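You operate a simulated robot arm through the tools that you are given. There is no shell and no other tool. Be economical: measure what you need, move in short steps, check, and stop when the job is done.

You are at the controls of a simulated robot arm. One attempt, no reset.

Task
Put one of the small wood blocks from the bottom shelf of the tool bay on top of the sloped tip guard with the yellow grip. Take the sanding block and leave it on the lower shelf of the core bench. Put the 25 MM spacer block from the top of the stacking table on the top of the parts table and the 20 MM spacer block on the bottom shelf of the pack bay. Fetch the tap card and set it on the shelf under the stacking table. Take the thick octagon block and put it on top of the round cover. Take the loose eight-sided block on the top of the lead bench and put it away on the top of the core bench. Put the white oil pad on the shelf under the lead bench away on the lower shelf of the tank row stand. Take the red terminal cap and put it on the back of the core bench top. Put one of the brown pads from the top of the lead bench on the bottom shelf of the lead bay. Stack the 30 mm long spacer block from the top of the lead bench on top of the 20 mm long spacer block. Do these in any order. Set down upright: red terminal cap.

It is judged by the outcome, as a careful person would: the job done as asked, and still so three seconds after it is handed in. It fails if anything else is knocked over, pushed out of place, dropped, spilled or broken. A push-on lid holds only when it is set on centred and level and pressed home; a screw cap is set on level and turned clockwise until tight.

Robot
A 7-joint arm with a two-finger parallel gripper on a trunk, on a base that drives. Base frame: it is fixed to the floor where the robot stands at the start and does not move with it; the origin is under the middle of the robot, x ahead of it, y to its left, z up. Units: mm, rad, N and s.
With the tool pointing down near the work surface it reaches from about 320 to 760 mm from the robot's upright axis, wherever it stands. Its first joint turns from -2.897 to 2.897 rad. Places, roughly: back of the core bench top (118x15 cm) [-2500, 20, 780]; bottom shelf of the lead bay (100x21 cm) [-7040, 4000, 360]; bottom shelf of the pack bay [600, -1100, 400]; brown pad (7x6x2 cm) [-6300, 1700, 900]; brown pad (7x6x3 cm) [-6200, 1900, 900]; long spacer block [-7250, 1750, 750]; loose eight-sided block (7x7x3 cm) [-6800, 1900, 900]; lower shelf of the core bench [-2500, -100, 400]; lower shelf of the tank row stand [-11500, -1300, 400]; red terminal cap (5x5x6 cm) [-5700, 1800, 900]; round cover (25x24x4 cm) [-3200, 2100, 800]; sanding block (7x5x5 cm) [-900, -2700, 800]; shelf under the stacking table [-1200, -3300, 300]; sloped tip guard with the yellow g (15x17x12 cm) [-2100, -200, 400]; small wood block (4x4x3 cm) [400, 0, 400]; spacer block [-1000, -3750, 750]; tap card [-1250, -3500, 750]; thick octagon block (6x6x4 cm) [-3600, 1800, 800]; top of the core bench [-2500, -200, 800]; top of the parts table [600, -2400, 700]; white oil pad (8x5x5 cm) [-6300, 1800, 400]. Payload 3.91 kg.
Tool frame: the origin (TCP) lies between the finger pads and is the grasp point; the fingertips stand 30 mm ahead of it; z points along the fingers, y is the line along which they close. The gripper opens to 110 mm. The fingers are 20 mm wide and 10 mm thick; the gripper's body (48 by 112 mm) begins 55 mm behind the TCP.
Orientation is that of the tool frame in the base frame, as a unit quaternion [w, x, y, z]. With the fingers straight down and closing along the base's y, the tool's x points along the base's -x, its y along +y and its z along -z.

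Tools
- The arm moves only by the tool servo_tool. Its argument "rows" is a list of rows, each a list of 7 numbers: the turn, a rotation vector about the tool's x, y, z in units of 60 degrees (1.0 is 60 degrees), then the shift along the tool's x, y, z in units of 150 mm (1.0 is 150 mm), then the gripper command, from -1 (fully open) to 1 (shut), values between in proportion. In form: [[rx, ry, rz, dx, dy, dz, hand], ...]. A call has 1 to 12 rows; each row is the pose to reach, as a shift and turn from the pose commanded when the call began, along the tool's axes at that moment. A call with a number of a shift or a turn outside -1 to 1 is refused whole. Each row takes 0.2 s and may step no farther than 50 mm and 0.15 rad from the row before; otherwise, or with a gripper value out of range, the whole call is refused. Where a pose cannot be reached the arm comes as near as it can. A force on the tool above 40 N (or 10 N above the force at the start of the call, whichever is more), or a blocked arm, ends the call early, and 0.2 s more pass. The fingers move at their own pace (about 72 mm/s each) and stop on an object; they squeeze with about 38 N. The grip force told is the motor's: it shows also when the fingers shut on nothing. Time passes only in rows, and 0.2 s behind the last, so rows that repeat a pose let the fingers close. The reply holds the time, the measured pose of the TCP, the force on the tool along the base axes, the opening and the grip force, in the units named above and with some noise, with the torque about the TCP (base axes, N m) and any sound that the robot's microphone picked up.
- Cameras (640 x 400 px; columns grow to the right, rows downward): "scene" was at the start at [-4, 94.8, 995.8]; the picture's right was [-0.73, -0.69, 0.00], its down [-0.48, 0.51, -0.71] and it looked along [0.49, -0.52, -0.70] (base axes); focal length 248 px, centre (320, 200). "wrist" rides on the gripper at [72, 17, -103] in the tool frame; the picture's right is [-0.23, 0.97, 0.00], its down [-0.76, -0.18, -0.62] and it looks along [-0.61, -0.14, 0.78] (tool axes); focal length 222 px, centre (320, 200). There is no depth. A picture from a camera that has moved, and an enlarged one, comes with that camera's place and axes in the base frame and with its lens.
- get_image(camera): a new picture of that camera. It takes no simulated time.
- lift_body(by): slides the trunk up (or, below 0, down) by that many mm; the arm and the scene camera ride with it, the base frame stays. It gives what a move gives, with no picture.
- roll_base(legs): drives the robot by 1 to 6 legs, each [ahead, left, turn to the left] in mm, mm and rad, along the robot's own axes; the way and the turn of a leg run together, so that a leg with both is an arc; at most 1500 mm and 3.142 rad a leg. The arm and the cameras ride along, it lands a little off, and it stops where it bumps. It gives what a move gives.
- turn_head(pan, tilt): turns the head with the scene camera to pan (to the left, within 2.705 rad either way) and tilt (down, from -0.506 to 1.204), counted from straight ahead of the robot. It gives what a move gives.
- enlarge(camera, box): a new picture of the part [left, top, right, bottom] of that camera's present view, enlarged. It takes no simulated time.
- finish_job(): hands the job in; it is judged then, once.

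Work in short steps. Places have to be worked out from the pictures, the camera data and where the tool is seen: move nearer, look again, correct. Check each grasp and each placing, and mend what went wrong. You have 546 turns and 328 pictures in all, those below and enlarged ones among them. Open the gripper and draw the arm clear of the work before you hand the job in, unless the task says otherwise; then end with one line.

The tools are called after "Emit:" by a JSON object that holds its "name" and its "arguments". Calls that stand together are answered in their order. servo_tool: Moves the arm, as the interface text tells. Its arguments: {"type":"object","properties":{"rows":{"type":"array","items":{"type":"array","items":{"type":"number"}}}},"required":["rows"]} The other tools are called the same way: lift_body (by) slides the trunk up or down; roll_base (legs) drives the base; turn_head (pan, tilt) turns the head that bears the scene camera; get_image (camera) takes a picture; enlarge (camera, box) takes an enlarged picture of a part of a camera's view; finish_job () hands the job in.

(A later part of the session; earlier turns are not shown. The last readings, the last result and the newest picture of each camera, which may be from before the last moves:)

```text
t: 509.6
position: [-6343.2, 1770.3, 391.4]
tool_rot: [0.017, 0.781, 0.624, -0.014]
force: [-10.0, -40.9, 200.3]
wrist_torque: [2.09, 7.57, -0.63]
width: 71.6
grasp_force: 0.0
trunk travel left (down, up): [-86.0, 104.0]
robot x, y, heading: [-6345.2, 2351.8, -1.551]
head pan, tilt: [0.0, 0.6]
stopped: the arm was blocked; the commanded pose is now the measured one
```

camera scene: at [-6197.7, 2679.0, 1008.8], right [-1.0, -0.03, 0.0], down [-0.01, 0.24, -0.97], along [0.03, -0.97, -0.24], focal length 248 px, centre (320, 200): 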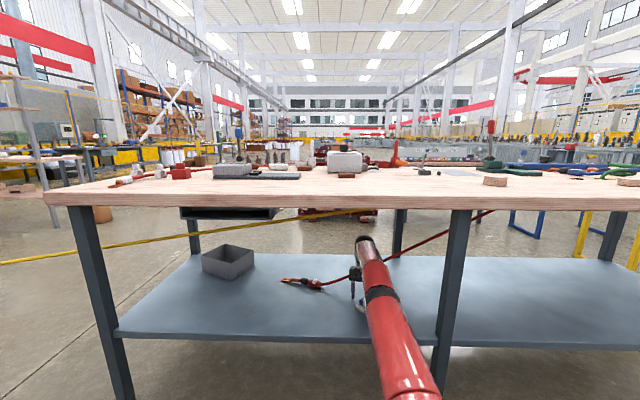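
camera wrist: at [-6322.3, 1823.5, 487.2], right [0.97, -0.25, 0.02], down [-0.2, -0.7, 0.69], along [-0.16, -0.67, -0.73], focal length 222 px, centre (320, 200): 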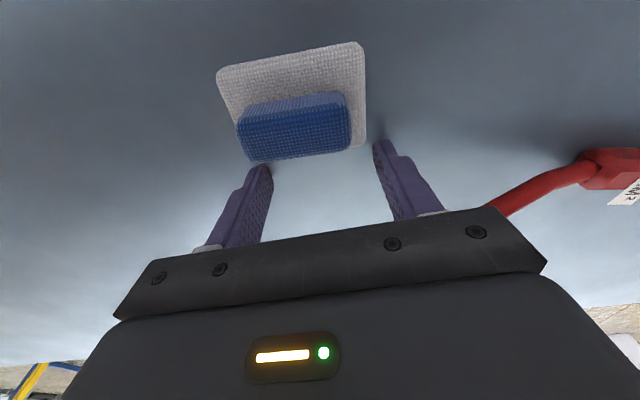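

By my analysis the controller assumes an upright base, so commanding a lower tool target should relax the arm. I try that cautiously.

Emit:
{"name": "servo_tool", "arguments": {"rows": [[0, 0, 0, -0.1, 0, 0.3, -0.3], [0, 0, 0, -0.2, 0, 0.6, -0.3], [0, 0, 0, -0.3, 0, 0.9, -0.3]]}}

Emit:
{"name": "get_image", "arguments": {"camera": "scene"}}

```text
t: 509.9
position: [-6334.0, 1705.3, 393.2]
tool_rot: [0.05, 0.765, 0.642, -0.019]
force: [4.7, 122.6, 195.2]
wrist_torque: [6.87, 8.08, -5.58]
width: 73.5
grasp_force: 4.7
out of reach, approached as far as the arm can: row 1
trunk travel left (down, up): [-86.0, 104.0]
robot x, y, heading: [-6341.3, 2354.2, -1.544]
head pan, tilt: [0.0, 0.6]
stopped in row 1: the arm was blocked; the commanded pose is now the measured one
```

```text
131 pictures are left
camera scene: at [-6196.1, 2625.7, 1024.9], right [-1.0, -0.03, 0.0], down [-0.01, 0.3, -0.95], along [0.03, -0.95, -0.3], focal length 248 px, centre (320, 200)
```

scene: 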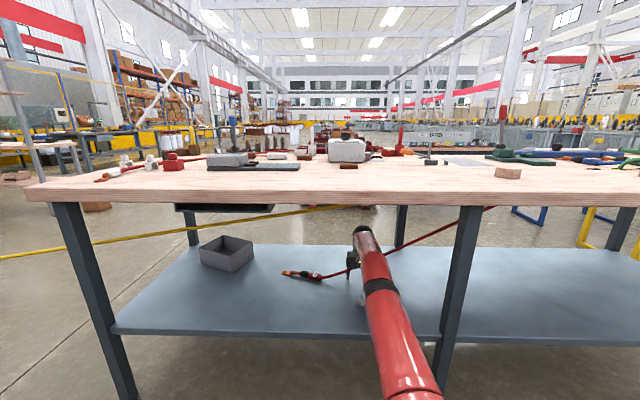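

The tilt decreases. Repeat.

Emit:
{"name": "servo_tool", "arguments": {"rows": [[0, 0, 0, -0.15, 0, 0.29, -0.3], [0, 0, 0, -0.3, 0, 0.58, -0.3], [0, 0, 0, -0.45, 0, 0.87, -0.3]]}}

Emit:
{"name": "servo_tool", "arguments": {"rows": [[0, 0, 0, -0.15, 0, 0.29, -0.3], [0, 0, 0, -0.3, 0, 0.58, -0.3], [0, 0, 0, -0.45, 0, 0.87, -0.3]]}}

Emit:
{"name": "get_image", "arguments": {"camera": "scene"}}

```text
t: 510.2
position: [-6336.5, 1721.5, 392.1]
tool_rot: [0.066, 0.763, 0.641, -0.05]
force: [-4.7, -55.2, 174.8]
wrist_torque: [0.07, 6.28, 2.77]
width: 66.0
grasp_force: 0.1
out of reach, approached as far as the arm can: row 1
trunk travel left (down, up): [-86.0, 104.0]
robot x, y, heading: [-6342.1, 2356.2, -1.539]
head pan, tilt: [0.0, 0.6]
stopped in row 1: the arm was blocked; the commanded pose is now the measured one
```

```text
t: 510.6
position: [-6313.2, 1651.7, 392.5]
tool_rot: [0.077, 0.754, 0.649, -0.064]
force: [7.8, 144.4, 198.5]
wrist_torque: [6.77, 8.38, -6.42]
width: 74.5
grasp_force: 4.7
out of reach, approached as far as the arm can: row 1
trunk travel left (down, up): [-86.0, 104.0]
robot x, y, heading: [-6339.1, 2354.7, -1.531]
head pan, tilt: [0.0, 0.6]
stopped in row 1: the arm was blocked; the commanded pose is now the measured one
```

```text
130 pictures are left
camera scene: at [-6191.3, 2564.9, 1031.0], right [-1.0, -0.04, 0.0], down [-0.02, 0.36, -0.93], along [0.04, -0.93, -0.36], focal length 248 px, centre (320, 200)
```

scene: 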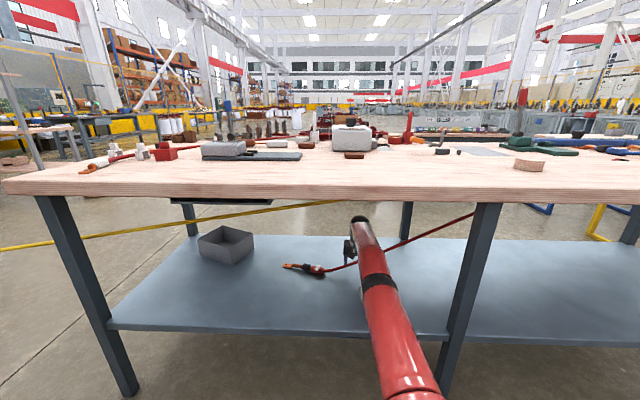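

Progress (2565, upright is about 2320). Continue the same.

Emit:
{"name": "servo_tool", "arguments": {"rows": [[0, 0, 0, -0.15, 0, 0.29, -0.3], [0, 0, 0, -0.3, 0, 0.58, -0.3], [0, 0, 0, -0.45, 0, 0.87, -0.3]]}}

Emit:
{"name": "servo_tool", "arguments": {"rows": [[0, 0, 0, -0.15, 0, 0.29, -0.3], [0, 0, 0, -0.3, 0, 0.58, -0.3], [0, 0, 0, -0.45, 0, 0.87, -0.3]]}}

Emit:
{"name": "servo_tool", "arguments": {"rows": [[0, 0, 0, -0.15, 0, 0.29, -0.3], [0, 0, 0, -0.3, 0, 0.58, -0.3], [0, 0, 0, -0.45, 0, 0.87, -0.3]]}}

Emit:
{"name": "get_image", "arguments": {"camera": "scene"}}

```text
t: 510.9
position: [-6315.7, 1667.3, 393.4]
tool_rot: [0.122, 0.745, 0.648, -0.105]
force: [-0.7, -12.6, 127.8]
wrist_torque: [0.19, 4.62, 2.17]
width: 68.3
grasp_force: 0.0
out of reach, approached as far as the arm can: row 1
trunk travel left (down, up): [-86.0, 104.0]
robot x, y, heading: [-6335.9, 2355.4, -1.523]
head pan, tilt: [0.0, 0.6]
stopped in row 1: the arm was blocked; the commanded pose is now the measured one
```

```text
t: 511.1
position: [-6304.5, 1598.1, 392.1]
tool_rot: [0.12, 0.74, 0.653, -0.109]
force: [9.7, 169.3, 209.3]
wrist_torque: [6.75, 8.5, -7.99]
width: 73.1
grasp_force: 3.0
out of reach, approached as far as the arm can: row 1
trunk travel left (down, up): [-86.0, 104.0]
robot x, y, heading: [-6336.3, 2353.2, -1.525]
head pan, tilt: [0.0, 0.6]
stopped in row 1: the force on the tool passed its limit at 168 N (the readings are from after the stop); the commanded pose is now the measured one
```

```text
t: 511.5
position: [-6306.6, 1616.5, 393.3]
tool_rot: [0.23, 0.706, 0.639, -0.203]
force: [-2.2, -101.0, 78.4]
wrist_torque: [-4.28, 2.98, 3.71]
width: 66.4
grasp_force: 0.1
out of reach, approached as far as the arm can: row 1
trunk travel left (down, up): [-86.0, 104.0]
robot x, y, heading: [-6332.9, 2355.1, -1.527]
head pan, tilt: [0.0, 0.6]
stopped in row 1: the arm was blocked; the commanded pose is now the measured one
```

```text
129 pictures are left
camera scene: at [-6193.7, 2649.0, 1022.6], right [-1.0, -0.05, 0.0], down [-0.01, 0.29, -0.96], along [0.05, -0.96, -0.29], focal length 248 px, centre (320, 200)
```

scene: 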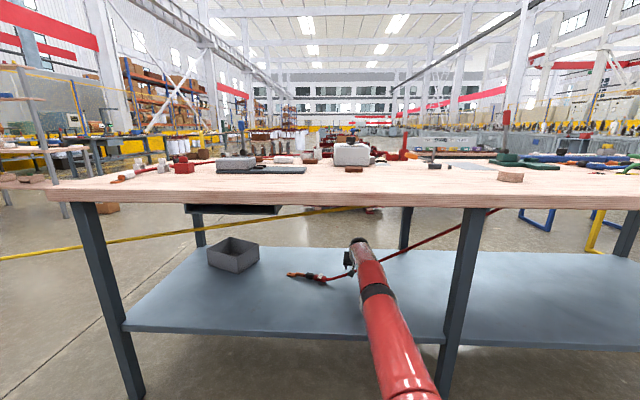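

I let it settle with the arm holding while tilting the head down for a better look.

Emit:
{"name": "turn_head", "arguments": {"pan": -0.1, "tilt": 1.1}}

Emit:
{"name": "get_image", "arguments": {"camera": "scene"}}

```text
t: 512.4
position: [-6306.3, 1623.2, 392.3]
tool_rot: [0.196, 0.718, 0.645, -0.174]
force: [0.0, -68.3, 135.2]
wrist_torque: [-2.7, 4.75, 2.68]
width: 64.5
grasp_force: 0.0
trunk travel left (down, up): [-86.0, 104.0]
robot x, y, heading: [-6336.7, 2353.1, -1.526]
head pan, tilt: [-0.099, 1.1]
```

```text
128 pictures are left
camera scene: at [-6199.4, 2642.6, 981.4], right [-1.0, 0.05, -0.03], down [0.05, 0.72, -0.69], along [-0.01, -0.69, -0.72], focal length 248 px, centre (320, 200)
```

scene: 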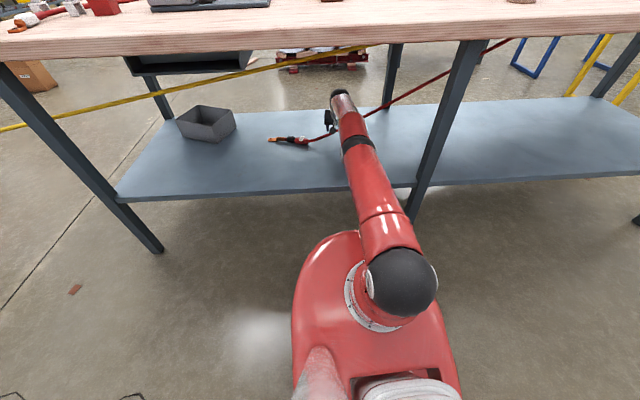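

Emit:
{"name": "get_image", "arguments": {"camera": "wrist"}}

Emit:
{"name": "enlarge", "arguments": {"camera": "scene", "box": [260, 70, 460, 220]}}

```text
127 pictures are left
camera wrist: at [-6282.1, 1736.8, 446.1], right [0.94, -0.28, 0.17], down [-0.26, -0.32, 0.91], along [-0.2, -0.9, -0.38], focal length 222 px, centre (320, 200)
```

wrist: 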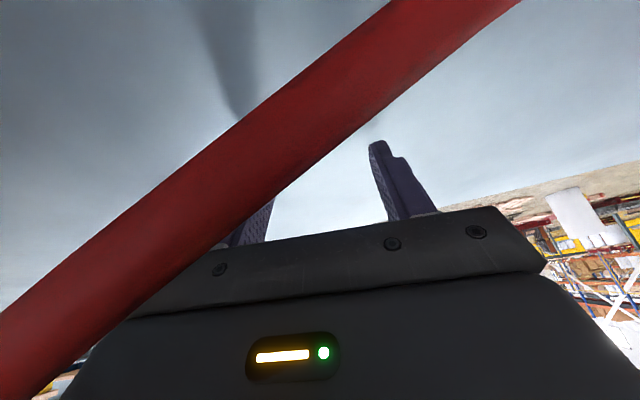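

```text
2.67 times, centred on (360, 145) of scene
camera zoom: at [-6199.4, 2642.6, 981.4], right [-1.0, 0.05, -0.03], down [0.05, 0.72, -0.69], along [-0.01, -0.69, -0.72], focal length 660 px, centre (213, 347)
```

zoom: 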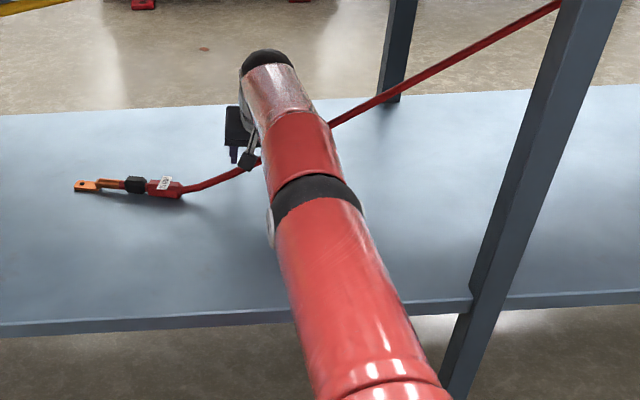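

The red lead is purely visual (it passes through solid things), and the arm is straight under the bench. The robot is static now; I try raising the trunk again.

Emit:
{"name": "lift_body", "arguments": {"by": 100}}

Emit:
{"name": "lift_body", "arguments": {"by": 95}}

Emit:
{"name": "get_image", "arguments": {"camera": "scene"}}

```text
t: 512.7
position: [-6304.9, 1628.0, 390.5]
tool_rot: [0.265, 0.687, 0.631, -0.243]
force: [-4.2, -38.9, 146.4]
wrist_torque: [-2.89, 5.24, 3.32]
width: 66.8
grasp_force: 0.0
trunk travel left (down, up): [-89.0, 101.0]
robot x, y, heading: [-6333.4, 2355.8, -1.526]
head pan, tilt: [-0.099, 1.1]
stopped: the arm was blocked; the commanded pose is now the measured one
```

```text
t: 513.1
position: [-6304.9, 1610.6, 390.5]
tool_rot: [0.274, 0.683, 0.632, -0.242]
force: [5.2, 2.6, 93.1]
wrist_torque: [-0.99, 3.08, -0.23]
width: 65.4
grasp_force: 0.1
trunk travel left (down, up): [-92.0, 98.0]
robot x, y, heading: [-6336.1, 2357.1, -1.538]
head pan, tilt: [-0.099, 1.1]
stopped: the arm was blocked; the commanded pose is now the measured one
```

```text
125 pictures are left
camera scene: at [-6202.6, 2680.9, 980.0], right [-1.0, 0.05, -0.03], down [0.06, 0.69, -0.72], along [-0.02, -0.72, -0.69], focal length 248 px, centre (320, 200)
```

scene: 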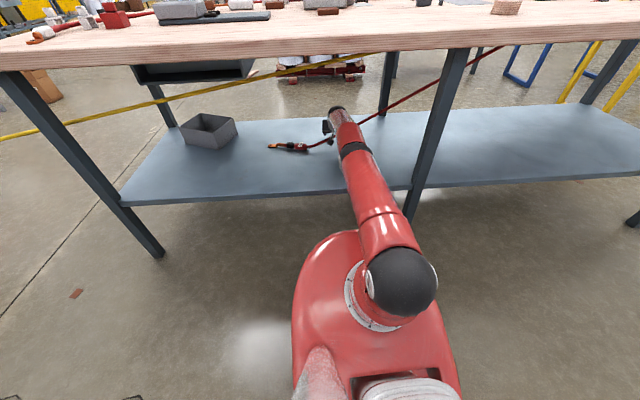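

Emit:
{"name": "lift_body", "arguments": {"by": 95}}

Emit:
{"name": "lift_body", "arguments": {"by": 90}}

Emit:
{"name": "lift_body", "arguments": {"by": 85}}

Emit:
{"name": "get_image", "arguments": {"camera": "scene"}}

```text
t: 513.4
position: [-6302.8, 1614.0, 389.3]
tool_rot: [0.277, 0.678, 0.633, -0.251]
force: [-3.4, -59.6, 124.1]
wrist_torque: [-3.34, 4.64, 1.88]
width: 68.2
grasp_force: 0.1
trunk travel left (down, up): [-94.0, 96.0]
robot x, y, heading: [-6333.7, 2350.5, -1.519]
head pan, tilt: [-0.099, 1.1]
stopped: the arm was blocked; the commanded pose is now the measured one
```

```text
t: 513.7
position: [-6286.1, 1536.6, 390.8]
tool_rot: [0.3, 0.664, 0.631, -0.266]
force: [15.9, 551.8, 402.3]
wrist_torque: [9.46, 16.93, -21.63]
width: 68.1
grasp_force: 0.1
trunk travel left (down, up): [-97.0, 93.0]
robot x, y, heading: [-6336.3, 2352.1, -1.526]
head pan, tilt: [-0.099, 1.1]
stopped: the arm was blocked; the commanded pose is now the measured one
```

```text
t: 514.0
position: [-6288.4, 1540.7, 387.2]
tool_rot: [0.369, 0.626, 0.605, -0.326]
force: [3.3, -84.0, 113.2]
wrist_torque: [-1.6, 2.9, 3.1]
width: 65.6
grasp_force: 0.1
trunk travel left (down, up): [-101.0, 89.0]
robot x, y, heading: [-6330.9, 2354.4, -1.523]
head pan, tilt: [-0.099, 1.1]
stopped: the arm was blocked; the commanded pose is now the measured one
```

```text
124 pictures are left
camera scene: at [-6199.0, 2614.4, 999.9], right [-1.0, 0.05, -0.03], down [0.05, 0.74, -0.67], along [-0.01, -0.67, -0.74], focal length 248 px, centre (320, 200)
```

scene: 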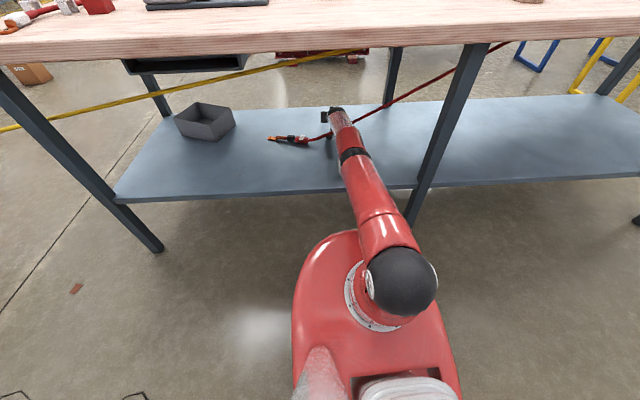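

Trending down. Continue.

Emit:
{"name": "lift_body", "arguments": {"by": 85}}

Emit:
{"name": "lift_body", "arguments": {"by": 80}}

Emit:
{"name": "lift_body", "arguments": {"by": 75}}

Emit:
{"name": "get_image", "arguments": {"camera": "scene"}}

```text
t: 514.4
position: [-6296.9, 1567.3, 407.7]
tool_rot: [0.421, 0.603, 0.573, -0.363]
force: [6.5, -105.5, 168.0]
wrist_torque: [20.06, -3.53, -2.94]
width: 71.7
grasp_force: 0.1
trunk travel left (down, up): [-104.0, 86.0]
robot x, y, heading: [-6337.6, 2349.1, -1.527]
head pan, tilt: [-0.099, 1.1]
stopped: the arm was blocked; the commanded pose is now the measured one
```

```text
t: 514.7
position: [-6299.6, 1580.2, 428.1]
tool_rot: [0.47, 0.577, 0.538, -0.395]
force: [3.5, -4.4, 171.3]
wrist_torque: [22.66, -3.46, -0.82]
width: 71.2
grasp_force: 0.1
trunk travel left (down, up): [-108.0, 82.0]
robot x, y, heading: [-6340.4, 2349.1, -1.534]
head pan, tilt: [-0.099, 1.1]
stopped: the arm was blocked; the commanded pose is now the measured one
```

```text
t: 515.0
position: [-6290.0, 1493.3, 438.2]
tool_rot: [0.503, 0.559, 0.513, -0.415]
force: [-17.3, 151.4, 245.5]
wrist_torque: [44.81, -4.14, 5.62]
width: 71.5
grasp_force: 0.0
trunk travel left (down, up): [-111.0, 79.0]
robot x, y, heading: [-6338.1, 2344.5, -1.53]
head pan, tilt: [-0.099, 1.1]
stopped: the force on the tool passed its limit at 187 N (the readings are from after the stop); the commanded pose is now the measured one
```

```text
123 pictures are left
camera scene: at [-6199.3, 2572.4, 1013.1], right [-1.0, 0.06, -0.02], down [0.06, 0.77, -0.64], along [-0.02, -0.64, -0.77], focal length 248 px, centre (320, 200)
```

scene: 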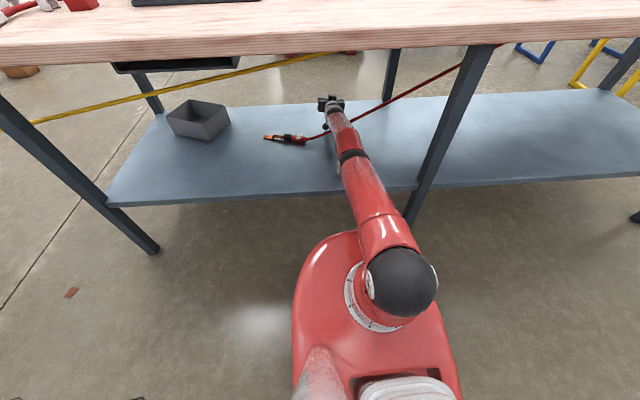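

Emit:
{"name": "lift_body", "arguments": {"by": 75}}

Emit:
{"name": "lift_body", "arguments": {"by": 75}}

Emit:
{"name": "lift_body", "arguments": {"by": 70}}

Emit:
{"name": "get_image", "arguments": {"camera": "scene"}}

```text
t: 515.3
position: [-6295.8, 1513.8, 453.6]
tool_rot: [0.538, 0.533, 0.48, -0.444]
force: [6.0, -86.1, 144.4]
wrist_torque: [8.87, -4.05, -2.78]
width: 71.5
grasp_force: 0.0
trunk travel left (down, up): [-114.0, 76.0]
robot x, y, heading: [-6338.9, 2343.4, -1.533]
head pan, tilt: [-0.099, 1.1]
stopped: the arm was blocked; the commanded pose is now the measured one
```

```text
t: 515.6
position: [-6297.2, 1524.2, 447.9]
tool_rot: [0.532, 0.545, 0.484, -0.431]
force: [10.1, -85.3, 144.7]
wrist_torque: [9.85, -4.57, -3.45]
width: 71.3
grasp_force: 0.1
trunk travel left (down, up): [-117.0, 73.0]
robot x, y, heading: [-6343.4, 2342.7, -1.543]
head pan, tilt: [-0.099, 1.1]
stopped: the arm was blocked; the commanded pose is now the measured one
```

```text
t: 516.0
position: [-6317.0, 1447.3, 460.8]
tool_rot: [0.553, 0.528, 0.451, -0.46]
force: [-19.8, 157.0, 244.3]
wrist_torque: [43.94, -5.56, 7.1]
width: 71.6
grasp_force: 0.0
trunk travel left (down, up): [-121.0, 69.0]
robot x, y, heading: [-6334.7, 2342.3, -1.532]
head pan, tilt: [-0.099, 1.1]
stopped: the arm was blocked; the commanded pose is now the measured one
```

```text
122 pictures are left
camera scene: at [-6195.9, 2490.4, 1026.6], right [-1.0, 0.06, -0.01], down [0.06, 0.81, -0.58], along [-0.02, -0.58, -0.82], focal length 248 px, centre (320, 200)
```

scene: 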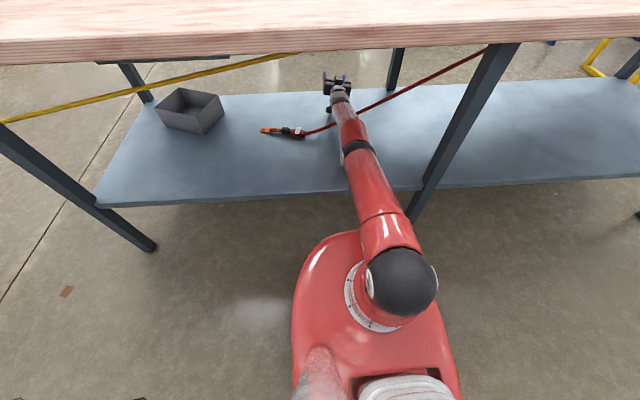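

Emit:
{"name": "lift_body", "arguments": {"by": 69}}

Emit:
{"name": "lift_body", "arguments": {"by": 65}}

Emit:
{"name": "lift_body", "arguments": {"by": 60}}

Emit:
{"name": "lift_body", "arguments": {"by": 55}}

Emit:
{"name": "get_image", "arguments": {"camera": "scene"}}

```text
t: 516.3
position: [-6319.4, 1455.3, 468.7]
tool_rot: [0.575, 0.508, 0.426, -0.479]
force: [-4.6, -69.0, 149.6]
wrist_torque: [7.61, -4.2, -1.68]
width: 71.5
grasp_force: 0.1
trunk travel left (down, up): [-125.0, 65.0]
robot x, y, heading: [-6339.6, 2332.6, -1.536]
head pan, tilt: [-0.099, 1.1]
stopped: the arm was blocked; the commanded pose is now the measured one
```

```text
t: 517.4
position: [-6319.2, 1440.3, 454.1]
tool_rot: [0.54, 0.543, 0.461, -0.448]
force: [0.8, -9.9, 135.3]
wrist_torque: [14.84, -4.15, -0.36]
width: 71.3
grasp_force: 0.1
trunk travel left (down, up): [-190.0, 0.0]
robot x, y, heading: [-6343.0, 2339.0, -1.54]
head pan, tilt: [-0.099, 1.1]
```

```text
t: 517.9
position: [-6318.3, 1440.6, 453.6]
tool_rot: [0.539, 0.544, 0.462, -0.447]
force: [-0.8, 2.3, 131.5]
wrist_torque: [15.51, -3.94, 0.06]
width: 71.4
grasp_force: 0.0
out of reach, approached as far as the arm can: row 1
trunk travel left (down, up): [-190.0, 0.0]
robot x, y, heading: [-6340.4, 2339.1, -1.546]
head pan, tilt: [-0.099, 1.1]
```

```text
t: 518.4
position: [-6318.7, 1439.7, 454.7]
tool_rot: [0.54, 0.543, 0.463, -0.446]
force: [-0.9, 1.2, 131.9]
wrist_torque: [15.44, -3.95, 0.07]
width: 71.5
grasp_force: 0.0
out of reach, approached as far as the arm can: row 1
trunk travel left (down, up): [-190.0, 0.0]
robot x, y, heading: [-6341.5, 2340.2, -1.544]
head pan, tilt: [-0.099, 1.1]
```

```text
121 pictures are left
camera scene: at [-6197.1, 2450.2, 1094.8], right [-1.0, 0.07, -0.01], down [0.07, 0.84, -0.54], along [-0.03, -0.54, -0.84], focal length 248 px, centre (320, 200)
```

scene: 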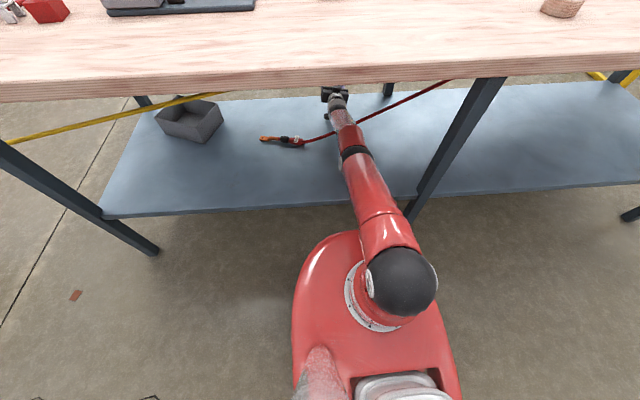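

The trunk rose fully and the robot is nearly upright and stable now. I raise and retract the hand gently.

Emit:
{"name": "servo_tool", "arguments": {"rows": [[0, 0, 0, -0.15, 0, -0.1, -0.3], [0, 0, 0, -0.3, 0, -0.2, -0.3], [0, 0, 0, -0.45, 0, -0.3, -0.3], [0, 0, 0, -0.6, 0, -0.4, -0.3]]}}

Emit:
{"name": "get_image", "arguments": {"camera": "scene"}}

```text
t: 518.8
position: [-6319.0, 1429.6, 441.6]
tool_rot: [0.52, 0.569, 0.48, -0.417]
force: [6.8, -48.1, 159.5]
wrist_torque: [15.9, -5.35, -2.39]
width: 71.7
grasp_force: 0.0
trunk travel left (down, up): [-190.0, 0.0]
robot x, y, heading: [-6347.7, 2339.2, -1.56]
head pan, tilt: [-0.099, 1.1]
stopped in row 1: the arm was blocked; the commanded pose is now the measured one
```

```text
120 pictures are left
camera scene: at [-6201.3, 2434.6, 1094.8], right [-1.0, 0.09, -0.01], down [0.08, 0.84, -0.53], along [-0.04, -0.53, -0.85], focal length 248 px, centre (320, 200)
```

scene: 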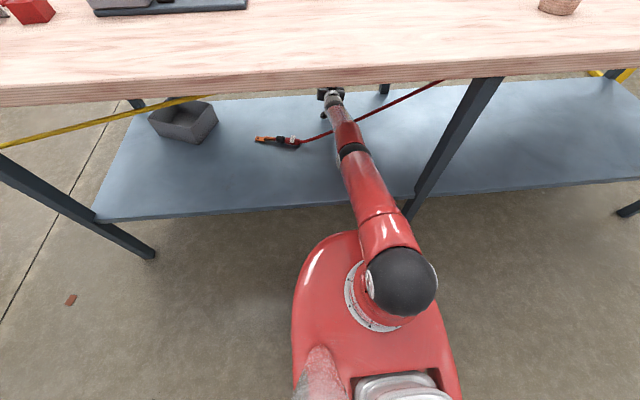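

Emit:
{"name": "servo_tool", "arguments": {"rows": [[0, 0, 0, -0.3, 0, 0, -0.3], [0, 0, 0, -0.6, 0, 0, -0.3], [0, 0, 0, -0.9, 0, 0, -0.3]]}}

Emit:
{"name": "servo_tool", "arguments": {"rows": [[0, 0, 0, -0.3, 0, 0, -0.3], [0, 0, 0, -0.6, 0, 0, -0.3], [0, 0, 0, -0.9, 0, 0, -0.3]]}}

Emit:
{"name": "get_image", "arguments": {"camera": "scene"}}

```text
t: 519.1
position: [-6320.8, 1429.8, 439.8]
tool_rot: [0.516, 0.578, 0.483, -0.409]
force: [5.4, -48.2, 160.9]
wrist_torque: [16.6, -5.46, -2.25]
width: 71.7
grasp_force: 0.0
trunk travel left (down, up): [-190.0, 0.0]
robot x, y, heading: [-6342.6, 2334.3, -1.558]
head pan, tilt: [-0.099, 1.1]
stopped in row 1: the arm was blocked; the commanded pose is now the measured one
```

```text
t: 519.4
position: [-6321.6, 1426.0, 434.6]
tool_rot: [0.508, 0.588, 0.487, -0.398]
force: [2.6, -48.8, 155.5]
wrist_torque: [16.54, -5.13, -1.92]
width: 71.7
grasp_force: 0.0
trunk travel left (down, up): [-190.0, 0.0]
robot x, y, heading: [-6346.4, 2329.7, -1.552]
head pan, tilt: [-0.099, 1.1]
stopped in row 1: the arm was blocked; the commanded pose is now the measured one
```

```text
119 pictures are left
camera scene: at [-6199.8, 2429.2, 1094.4], right [-1.0, 0.08, -0.01], down [0.08, 0.84, -0.53], along [-0.04, -0.53, -0.85], focal length 248 px, centre (320, 200)
```

scene: 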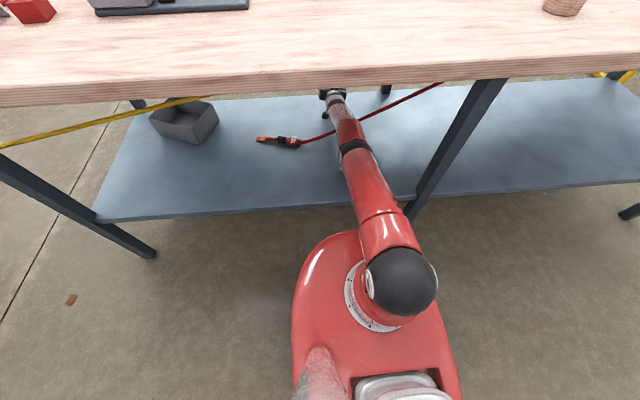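

Emit:
{"name": "roll_base", "arguments": {"legs": [[-100, 0, 0]]}}

Emit:
{"name": "get_image", "arguments": {"camera": "scene"}}

```text
t: 520.5
position: [-6325.6, 1443.8, 444.8]
tool_rot: [0.526, 0.57, 0.471, -0.42]
force: [-0.9, -6.8, 9.9]
wrist_torque: [0.78, -0.37, -0.22]
width: 71.5
grasp_force: 0.1
trunk travel left (down, up): [-190.0, 0.0]
robot x, y, heading: [-6343.9, 2408.0, -1.559]
head pan, tilt: [-0.099, 1.1]
stopped in leg 1: the force on the tool passed its limit at 184 N (the readings are from after the stop); the commanded pose is now the measured one
```

```text
118 pictures are left
camera scene: at [-6198.6, 2409.6, 1086.0], right [-1.0, 0.09, 0.0], down [0.08, 0.89, -0.45], along [-0.04, -0.45, -0.89], focal length 248 px, centre (320, 200)
```

scene: 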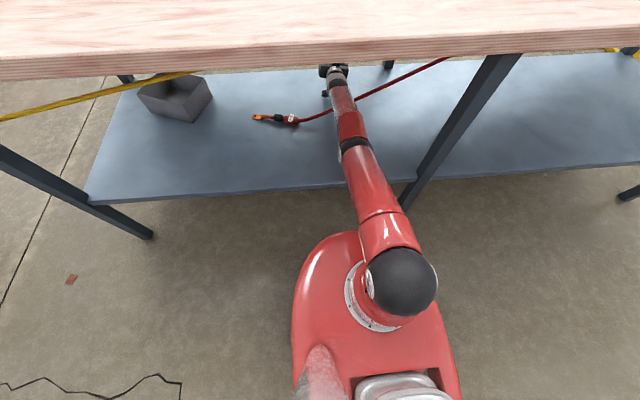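

The robot is upright again and the force is gone. I raise the hand slightly off the shelf and look around for the oil pad.

Emit:
{"name": "servo_tool", "arguments": {"rows": [[0, 0, 0, -0.1, 0, 0, -0.3], [0, 0, 0, -0.2, 0, 0, -0.3], [0, 0, 0, -0.3, 0, -0.05, -0.3]]}}

Emit:
{"name": "turn_head", "arguments": {"pan": 0.3, "tilt": 0.8}}

Emit:
{"name": "get_image", "arguments": {"camera": "scene"}}

```text
t: 521.3
position: [-6334.2, 1437.6, 484.4]
tool_rot: [0.524, 0.571, 0.474, -0.418]
force: [0.0, -1.4, 0.3]
wrist_torque: [0.01, 0.04, -0.02]
width: 71.4
grasp_force: 0.0
out of reach, approached as far as the arm can: row 3
trunk travel left (down, up): [-190.0, 0.0]
robot x, y, heading: [-6345.9, 2408.2, -1.556]
head pan, tilt: [-0.099, 1.1]
```

```text
t: 522.2
position: [-6335.5, 1437.2, 484.5]
tool_rot: [0.524, 0.572, 0.473, -0.418]
force: [0.0, 0.1, -0.1]
wrist_torque: [-0.01, 0.0, 0.0]
width: 71.4
grasp_force: 0.1
trunk travel left (down, up): [-190.0, 0.0]
robot x, y, heading: [-6347.0, 2407.3, -1.555]
head pan, tilt: [0.3, 0.799]
```

```text
117 pictures are left
camera scene: at [-6168.3, 2395.1, 1109.1], right [-0.95, -0.31, 0.0], down [-0.22, 0.68, -0.7], along [0.21, -0.66, -0.72], focal length 248 px, centre (320, 200)
```

scene: 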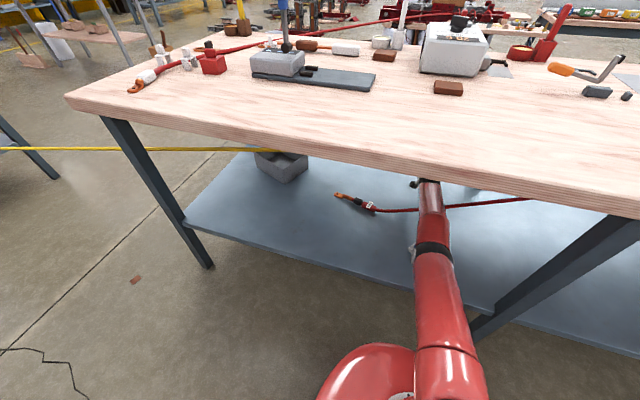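

Emit:
{"name": "roll_base", "arguments": {"legs": [[-150, 0, 0]]}}

Emit:
{"name": "servo_tool", "arguments": {"rows": [[0, 0, 0, -0.15, 0, -0.15, -0.3], [0, 0, 0, -0.3, 0, -0.3, -0.3], [0, 0, 0, -0.45, 0, -0.45, -0.3], [0, 0, 0, -0.6, 0, -0.5, -0.3]]}}

Emit:
{"name": "get_image", "arguments": {"camera": "wrist"}}

Emit:
{"name": "get_image", "arguments": {"camera": "scene"}}

```text
t: 523.5
position: [-6335.6, 1584.6, 484.6]
tool_rot: [0.524, 0.571, 0.474, -0.418]
force: [0.2, 0.2, 0.3]
wrist_torque: [0.0, 0.0, 0.0]
width: 71.3
grasp_force: 0.2
trunk travel left (down, up): [-190.0, 0.0]
robot x, y, heading: [-6351.1, 2560.6, -1.556]
head pan, tilt: [0.3, 0.799]
```

```text
t: 524.5
position: [-6352.1, 1574.1, 558.7]
tool_rot: [0.524, 0.57, 0.474, -0.418]
force: [-0.3, 0.4, -0.5]
wrist_torque: [0.03, 0.01, -0.03]
width: 71.4
grasp_force: 0.1
out of reach, approached as far as the arm can: row 1, 2, 3, 4
trunk travel left (down, up): [-190.0, 0.0]
robot x, y, heading: [-6351.3, 2555.2, -1.554]
head pan, tilt: [0.3, 0.799]
```

```text
116 pictures are left
camera wrist: at [-6322.2, 1685.0, 502.6], right [0.91, -0.02, 0.42], down [-0.34, 0.54, 0.77], along [-0.24, -0.84, 0.48], focal length 222 px, centre (320, 200)
```

wrist: 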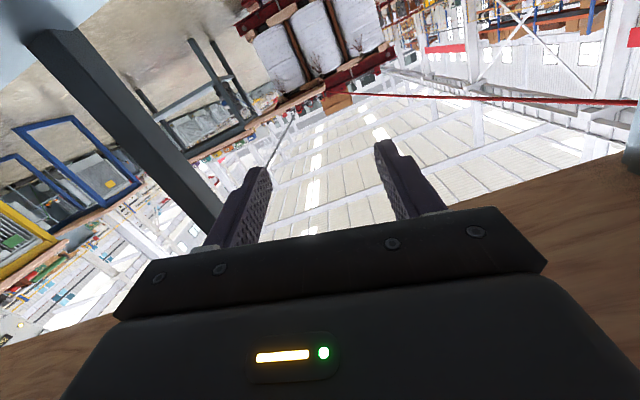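

```text
115 pictures are left
camera scene: at [-6170.3, 2543.3, 1109.1], right [-0.95, -0.31, 0.0], down [-0.22, 0.68, -0.7], along [0.22, -0.66, -0.72], focal length 248 px, centre (320, 200)
```

scene: 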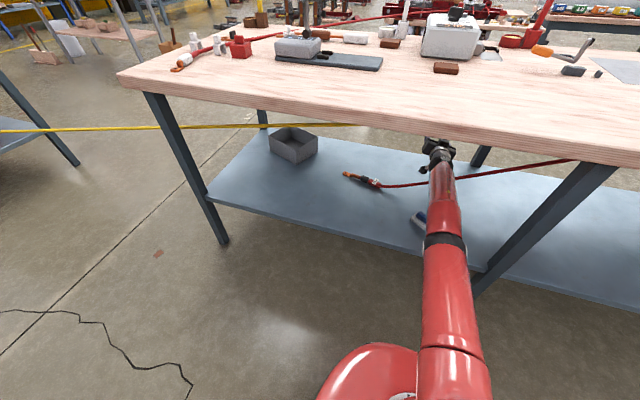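

The bench is fine; the oil pad lies on the shelf near (-6341,1848), apparently on its side. I back the arm fully out.

Emit:
{"name": "roll_base", "arguments": {"legs": [[-480, 0, 0]]}}

Emit:
{"name": "turn_head", "arguments": {"pan": 0.0, "tilt": 0.7}}

Emit:
{"name": "get_image", "arguments": {"camera": "scene"}}

```text
t: 527.4
position: [-6355.1, 2048.4, 559.0]
tool_rot: [0.526, 0.569, 0.476, -0.416]
force: [0.6, -0.3, 0.5]
wrist_torque: [-0.01, 0.05, 0.0]
width: 71.3
grasp_force: 0.2
trunk travel left (down, up): [-190.0, 0.0]
robot x, y, heading: [-6360.1, 3033.3, -1.554]
head pan, tilt: [0.3, 0.799]
```

```text
t: 528.2
position: [-6356.1, 2047.3, 559.6]
tool_rot: [0.525, 0.57, 0.475, -0.417]
force: [0.4, 0.7, 0.0]
wrist_torque: [-0.02, -0.03, 0.02]
width: 71.4
grasp_force: 0.0
trunk travel left (down, up): [-190.0, 0.0]
robot x, y, heading: [-6354.2, 3033.7, -1.554]
head pan, tilt: [0.0, 0.7]
```

```text
114 pictures are left
camera scene: at [-6201.8, 3010.2, 1117.4], right [-1.0, -0.02, 0.0], down [-0.01, 0.64, -0.76], along [0.01, -0.76, -0.64], focal length 248 px, centre (320, 200)
```

scene: 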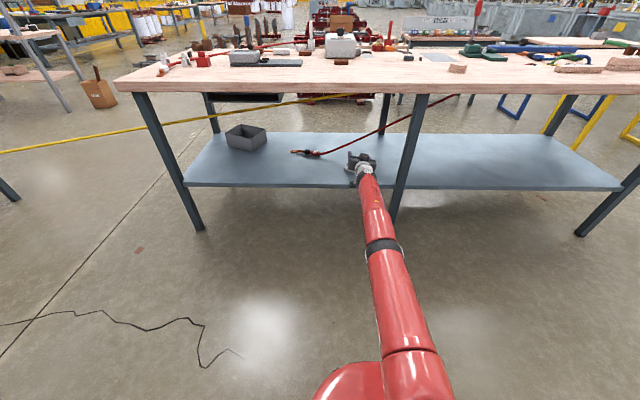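

Recovered. I fix the tool orientation (60° pitch, square) and retract the arm some.

Emit:
{"name": "servo_tool", "arguments": {"rows": [[0.016, 0.1, -0.047, 0, 0, -0.25, -1], [0.032, 0.2, -0.094, 0, 0, -0.5, -1], [0.048, 0.3, -0.14, 0, 0, -0.75, -1], [0.063, 0.4, -0.187, 0, 0, -1.0, -1]]}}

Emit:
{"name": "get_image", "arguments": {"camera": "wrist"}}

Emit:
{"name": "enlarge", "arguments": {"camera": "scene", "box": [280, 110, 440, 210]}}

```text
t: 529.2
position: [-6372.0, 2072.6, 583.6]
tool_rot: [0.356, 0.612, 0.611, -0.355]
force: [-0.4, 0.1, -1.4]
wrist_torque: [-0.04, 0.0, 0.0]
width: 110.1
grasp_force: 0.1
out of reach, approached as far as the arm can: row 1, 2, 3, 4
trunk travel left (down, up): [-190.0, 0.0]
robot x, y, heading: [-6355.5, 3034.1, -1.549]
head pan, tilt: [0.0, 0.7]
```

```text
113 pictures are left
camera wrist: at [-6355.2, 2199.6, 572.2], right [0.97, -0.11, 0.2], down [-0.18, 0.16, 0.97], along [-0.14, -0.98, 0.14], focal length 222 px, centre (320, 200)
```

wrist: 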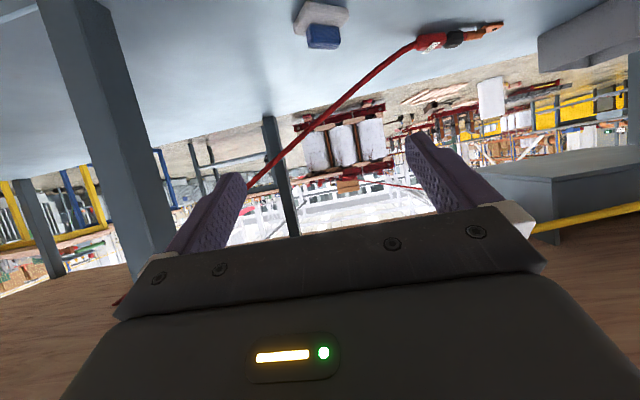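

```text
4.00 times, centred on (360, 160) of scene
camera zoom: at [-6201.9, 3009.9, 1117.3], right [-1.0, -0.02, 0.0], down [-0.01, 0.64, -0.76], along [0.01, -0.76, -0.64], focal length 990 px, centre (160, 360)
```

zoom: 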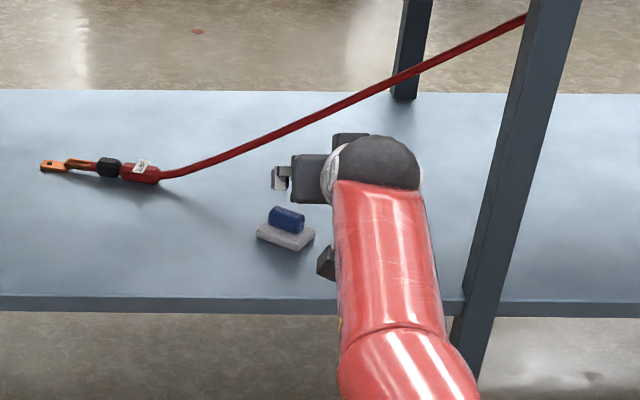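

The oil pad is upright at about (-6360,1860), only 130 mm inside the shelf edge. I lower the trunk and fold the arm to a comfortable posture.

Emit:
{"name": "lift_body", "arguments": {"by": -190}}

Emit:
{"name": "servo_tool", "arguments": {"rows": [[0, 0.0, 0, 0.12, 0, -0.22, -1], [0, 0.06, 0, 0.24, 0, -0.44, -1], [0, 0.12, 0, 0.36, 0, -0.66, -1], [0, 0.19, 0, 0.48, 0, -0.88, -1], [0, 0.25, 0, 0.52, 0, -0.98, -1]]}}

Emit:
{"name": "servo_tool", "arguments": {"rows": [[0, 0, 0, 0.2, 0, -0.22, -1], [0, 0, 0, 0.4, 0, -0.44, -1], [0, 0, 0, 0.6, 0, -0.66, -1], [0, 0, 0, 0.8, 0, -0.88, -1]]}}

Emit:
{"name": "get_image", "arguments": {"camera": "scene"}}

```text
t: 531.2
position: [-6372.0, 2073.0, 394.6]
tool_rot: [0.357, 0.612, 0.61, -0.355]
force: [-0.2, 0.0, 1.0]
wrist_torque: [0.02, -0.02, 0.03]
width: 110.1
grasp_force: 0.0
trunk travel left (down, up): [0.0, 190.0]
robot x, y, heading: [-6353.8, 3031.6, -1.552]
head pan, tilt: [0.0, 0.7]
```

```text
t: 532.5
position: [-6395.2, 2116.6, 423.9]
tool_rot: [0.278, 0.644, 0.66, -0.268]
force: [-0.1, -0.3, 0.0]
wrist_torque: [-0.03, 0.0, 0.01]
width: 110.0
grasp_force: 0.0
out of reach, approached as far as the arm can: row 1, 2, 3, 4, 5
trunk travel left (down, up): [0.0, 190.0]
robot x, y, heading: [-6357.9, 3031.0, -1.55]
head pan, tilt: [0.0, 0.7]
```

```text
t: 533.5
position: [-6415.2, 2129.8, 476.4]
tool_rot: [0.275, 0.65, 0.654, -0.272]
force: [0.2, 0.1, -1.6]
wrist_torque: [-0.07, 0.03, -0.02]
width: 110.0
grasp_force: 0.1
out of reach, approached as far as the arm can: row 1, 2, 3, 4
trunk travel left (down, up): [0.0, 190.0]
robot x, y, heading: [-6356.1, 3031.2, -1.554]
head pan, tilt: [0.0, 0.7]
```

```text
111 pictures are left
camera scene: at [-6201.9, 3010.2, 927.5], right [-1.0, -0.02, 0.0], down [-0.01, 0.64, -0.76], along [0.01, -0.76, -0.64], focal length 248 px, centre (320, 200)
```

scene: 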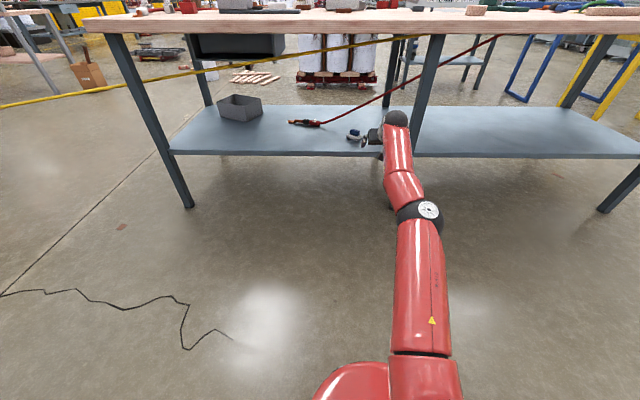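

Emit:
{"name": "servo_tool", "arguments": {"rows": [[0, 0, 0, 0, 0, -0.3, -1], [0, 0, 0, 0, 0, -0.6, -1], [0, 0, 0, 0, 0, -0.9, -1], [0, 0, 0, 0, 0, -1.0, -1]]}}

Emit:
{"name": "servo_tool", "arguments": {"rows": [[0, 0, 0, 0, 0, -0.3, -1], [0, 0, 0, 0, 0, -0.6, -1], [0, 0, 0, 0, 0, -0.9, -1], [0, 0, 0, 0, 0, -1.0, -1]]}}

Emit:
{"name": "get_image", "arguments": {"camera": "scene"}}

```text
t: 534.5
position: [-6423.6, 2173.2, 597.8]
tool_rot: [0.275, 0.651, 0.654, -0.271]
force: [0.8, -0.1, -1.1]
wrist_torque: [0.01, -0.02, 0.0]
width: 110.2
grasp_force: 0.0
out of reach, approached as far as the arm can: row 1, 2, 3, 4
trunk travel left (down, up): [0.0, 190.0]
robot x, y, heading: [-6352.7, 3030.7, -1.552]
head pan, tilt: [0.0, 0.7]
```

```text
t: 535.5
position: [-6431.9, 2245.1, 721.8]
tool_rot: [0.274, 0.652, 0.653, -0.271]
force: [-0.1, 0.3, 0.0]
wrist_torque: [0.01, 0.03, 0.04]
width: 110.1
grasp_force: 0.1
out of reach, approached as far as the arm can: row 1, 2, 3, 4
trunk travel left (down, up): [0.0, 190.0]
robot x, y, heading: [-6358.9, 3034.5, -1.552]
head pan, tilt: [0.0, 0.7]
```

```text
110 pictures are left
camera scene: at [-6202.0, 3010.3, 927.3], right [-1.0, -0.02, 0.0], down [-0.01, 0.64, -0.76], along [0.01, -0.76, -0.64], focal length 248 px, centre (320, 200)
```

scene: 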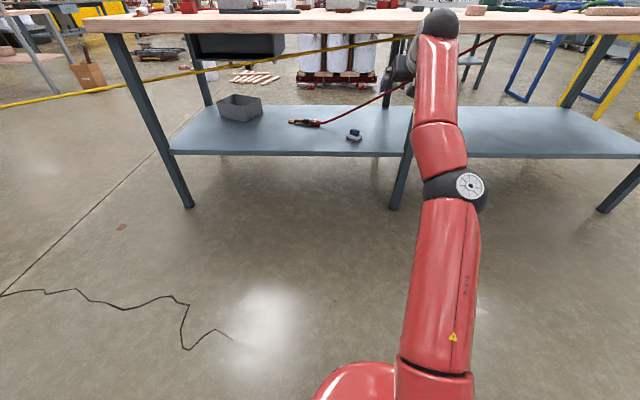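

Emit:
{"name": "servo_tool", "arguments": {"rows": [[0, 0, 0, 0.2, -0.1, -0.2, -1], [0, 0, 0, 0.4, -0.2, -0.4, -1], [0, 0, 0, 0.6, -0.3, -0.6, -1], [0, 0, 0, 0.8, -0.4, -0.8, -1]]}}

Emit:
{"name": "servo_tool", "arguments": {"rows": [[0, 0, 0, 0.2, 0, -0.2, -1], [0, 0, 0, 0.4, 0, -0.4, -1], [0, 0, 0, 0.6, 0, -0.6, -1], [0, 0, 0, 0.8, 0, -0.8, -1]]}}

Emit:
{"name": "get_image", "arguments": {"camera": "scene"}}

```text
t: 536.5
position: [-6489.5, 2413.7, 718.6]
tool_rot: [0.273, 0.65, 0.656, -0.27]
force: [1.3, -1.1, -0.6]
wrist_torque: [0.03, 0.0, -0.05]
width: 109.7
grasp_force: 0.1
out of reach, approached as far as the arm can: row 1
trunk travel left (down, up): [0.0, 190.0]
robot x, y, heading: [-6354.3, 3035.4, -1.551]
head pan, tilt: [0.0, 0.7]
```

```text
t: 537.5
position: [-6492.6, 2585.7, 719.0]
tool_rot: [0.275, 0.652, 0.652, -0.272]
force: [0.0, -0.5, 0.5]
wrist_torque: [-0.02, 0.02, -0.01]
width: 110.0
grasp_force: 0.1
trunk travel left (down, up): [0.0, 190.0]
robot x, y, heading: [-6353.4, 3033.0, -1.555]
head pan, tilt: [0.0, 0.7]
```

```text
109 pictures are left
camera scene: at [-6201.9, 3010.4, 927.3], right [-1.0, -0.02, 0.0], down [-0.01, 0.64, -0.76], along [0.01, -0.76, -0.64], focal length 248 px, centre (320, 200)
```

scene: 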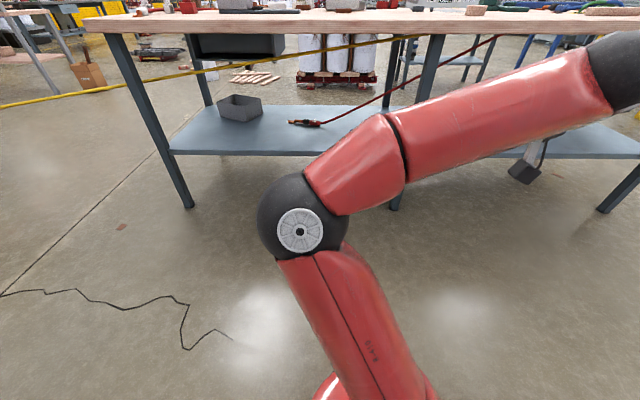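

Emit:
{"name": "servo_tool", "arguments": {"rows": [[0, 0, 0, 0, 0.25, 0, -1], [0, 0, 0, 0, 0.5, 0, -1], [0, 0, 0, 0, 0.75, 0, -1], [0, 0, 0, 0, 0.92, 0, -1]]}}

Emit:
{"name": "servo_tool", "arguments": {"rows": [[0, 0, 0, 0.2, 0, 0.2, -1], [0, 0, 0, 0.4, 0, 0.4, -1], [0, 0, 0, 0.6, 0, 0.6, -1], [0, 0, 0, 0.8, 0, 0.8, -1]]}}

Emit:
{"name": "get_image", "arguments": {"camera": "scene"}}

```text
t: 538.5
position: [-6353.4, 2586.6, 718.8]
tool_rot: [0.274, 0.653, 0.652, -0.272]
force: [-0.4, 0.2, 0.4]
wrist_torque: [0.0, 0.0, 0.01]
width: 110.1
grasp_force: 0.1
trunk travel left (down, up): [0.0, 190.0]
robot x, y, heading: [-6350.9, 3030.2, -1.549]
head pan, tilt: [0.0, 0.7]
```

```text
t: 539.5
position: [-6353.0, 2583.5, 550.5]
tool_rot: [0.274, 0.652, 0.653, -0.271]
force: [0.1, -0.5, 0.2]
wrist_torque: [-0.03, -0.01, -0.01]
width: 110.1
grasp_force: 0.0
trunk travel left (down, up): [0.0, 190.0]
robot x, y, heading: [-6357.8, 3031.6, -1.554]
head pan, tilt: [0.0, 0.7]
```

```text
108 pictures are left
camera scene: at [-6201.8, 3010.5, 927.4], right [-1.0, -0.02, 0.0], down [-0.01, 0.64, -0.76], along [0.01, -0.76, -0.64], focal length 248 px, centre (320, 200)
```

scene: 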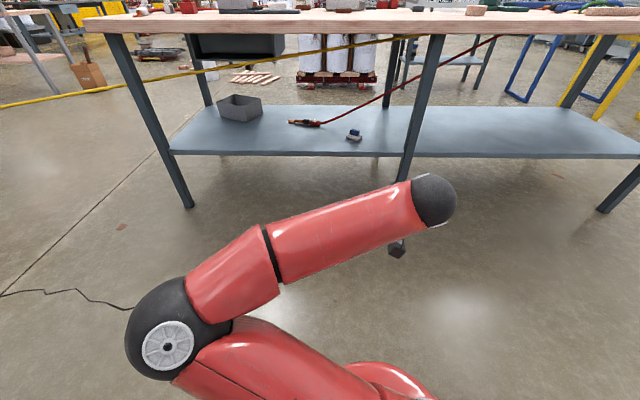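

The arm is usable (elbow out to the left, low). I lower a bit and drive in to view the pad with the wrist camera.

Emit:
{"name": "servo_tool", "arguments": {"rows": [[0, 0, 0, 0.2, 0, 0.2, -1], [0, 0, 0, 0.38, 0, 0.38, -1]]}}

Emit:
{"name": "roll_base", "arguments": {"legs": [[590, 0, -0.017]]}}

Emit:
{"name": "get_image", "arguments": {"camera": "wrist"}}

Emit:
{"name": "get_image", "arguments": {"camera": "scene"}}

```text
t: 540.0
position: [-6352.3, 2582.8, 470.0]
tool_rot: [0.275, 0.652, 0.652, -0.272]
force: [0.8, -0.4, -1.1]
wrist_torque: [0.0, 0.0, -0.01]
width: 110.2
grasp_force: 0.0
trunk travel left (down, up): [0.0, 190.0]
robot x, y, heading: [-6353.1, 3032.1, -1.548]
head pan, tilt: [0.0, 0.7]
```

```text
t: 543.4
position: [-6357.4, 1994.4, 470.5]
tool_rot: [0.272, 0.659, 0.646, -0.274]
force: [0.2, -0.1, 0.4]
wrist_torque: [-0.02, -0.01, 0.01]
width: 110.1
grasp_force: 0.1
trunk travel left (down, up): [0.0, 190.0]
robot x, y, heading: [-6352.4, 2442.9, -1.578]
head pan, tilt: [0.0, 0.7]
```

```text
107 pictures are left
camera wrist: at [-6337.1, 2118.4, 491.0], right [0.97, -0.18, 0.17], down [-0.18, -0.09, 0.98], along [-0.16, -0.98, -0.12], focal length 222 px, centre (320, 200)
```

wrist: 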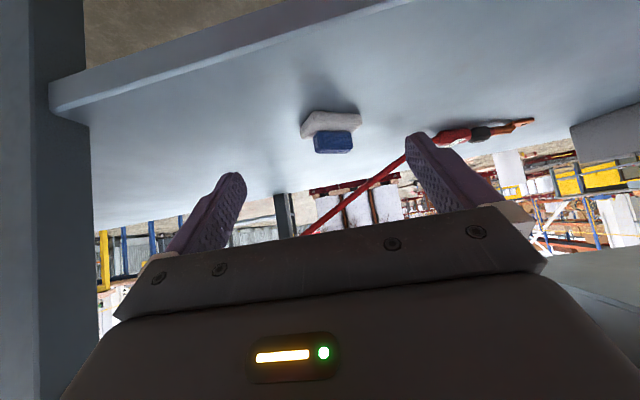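

```text
106 pictures are left
camera scene: at [-6197.6, 2417.2, 927.4], right [-1.0, 0.0, 0.0], down [0.0, 0.64, -0.76], along [0.0, -0.76, -0.64], focal length 248 px, centre (320, 200)
```

scene: 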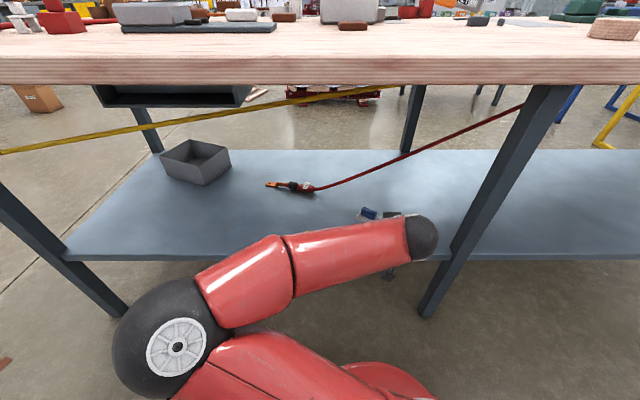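

Emit:
{"name": "enlarge", "arguments": {"camera": "wrist", "box": [280, 80, 380, 170]}}

Emit:
{"name": "enlarge", "arguments": {"camera": "scene", "box": [330, 190, 430, 240]}}

```text
4.44 times, centred on (330, 125) of wrist
camera zoom: at [-6337.1, 2118.4, 491.0], right [0.97, -0.18, 0.17], down [-0.18, -0.09, 0.98], along [-0.16, -0.98, -0.12], focal length 987 px, centre (276, 533)
```

zoom: 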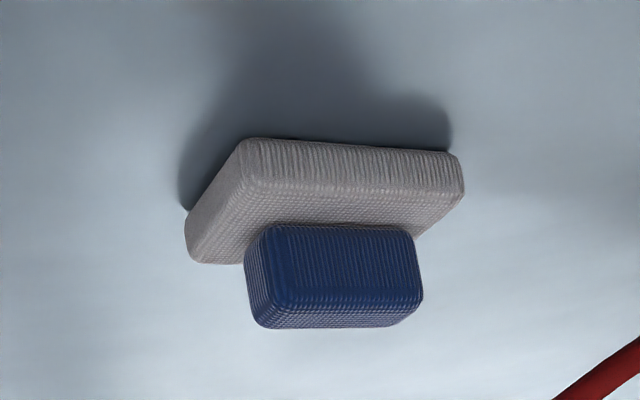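

```text
6.40 times, centred on (380, 215) of scene
camera zoom: at [-6197.6, 2417.2, 927.4], right [-1.0, 0.0, 0.0], down [0.0, 0.64, -0.76], along [0.0, -0.76, -0.64], focal length 1584 px, centre (-64, 104)
```

zoom: 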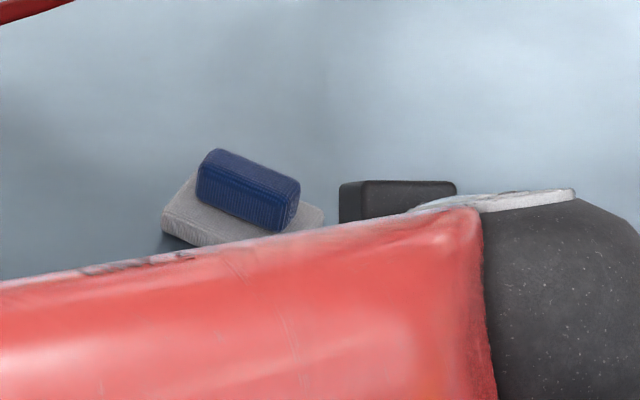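

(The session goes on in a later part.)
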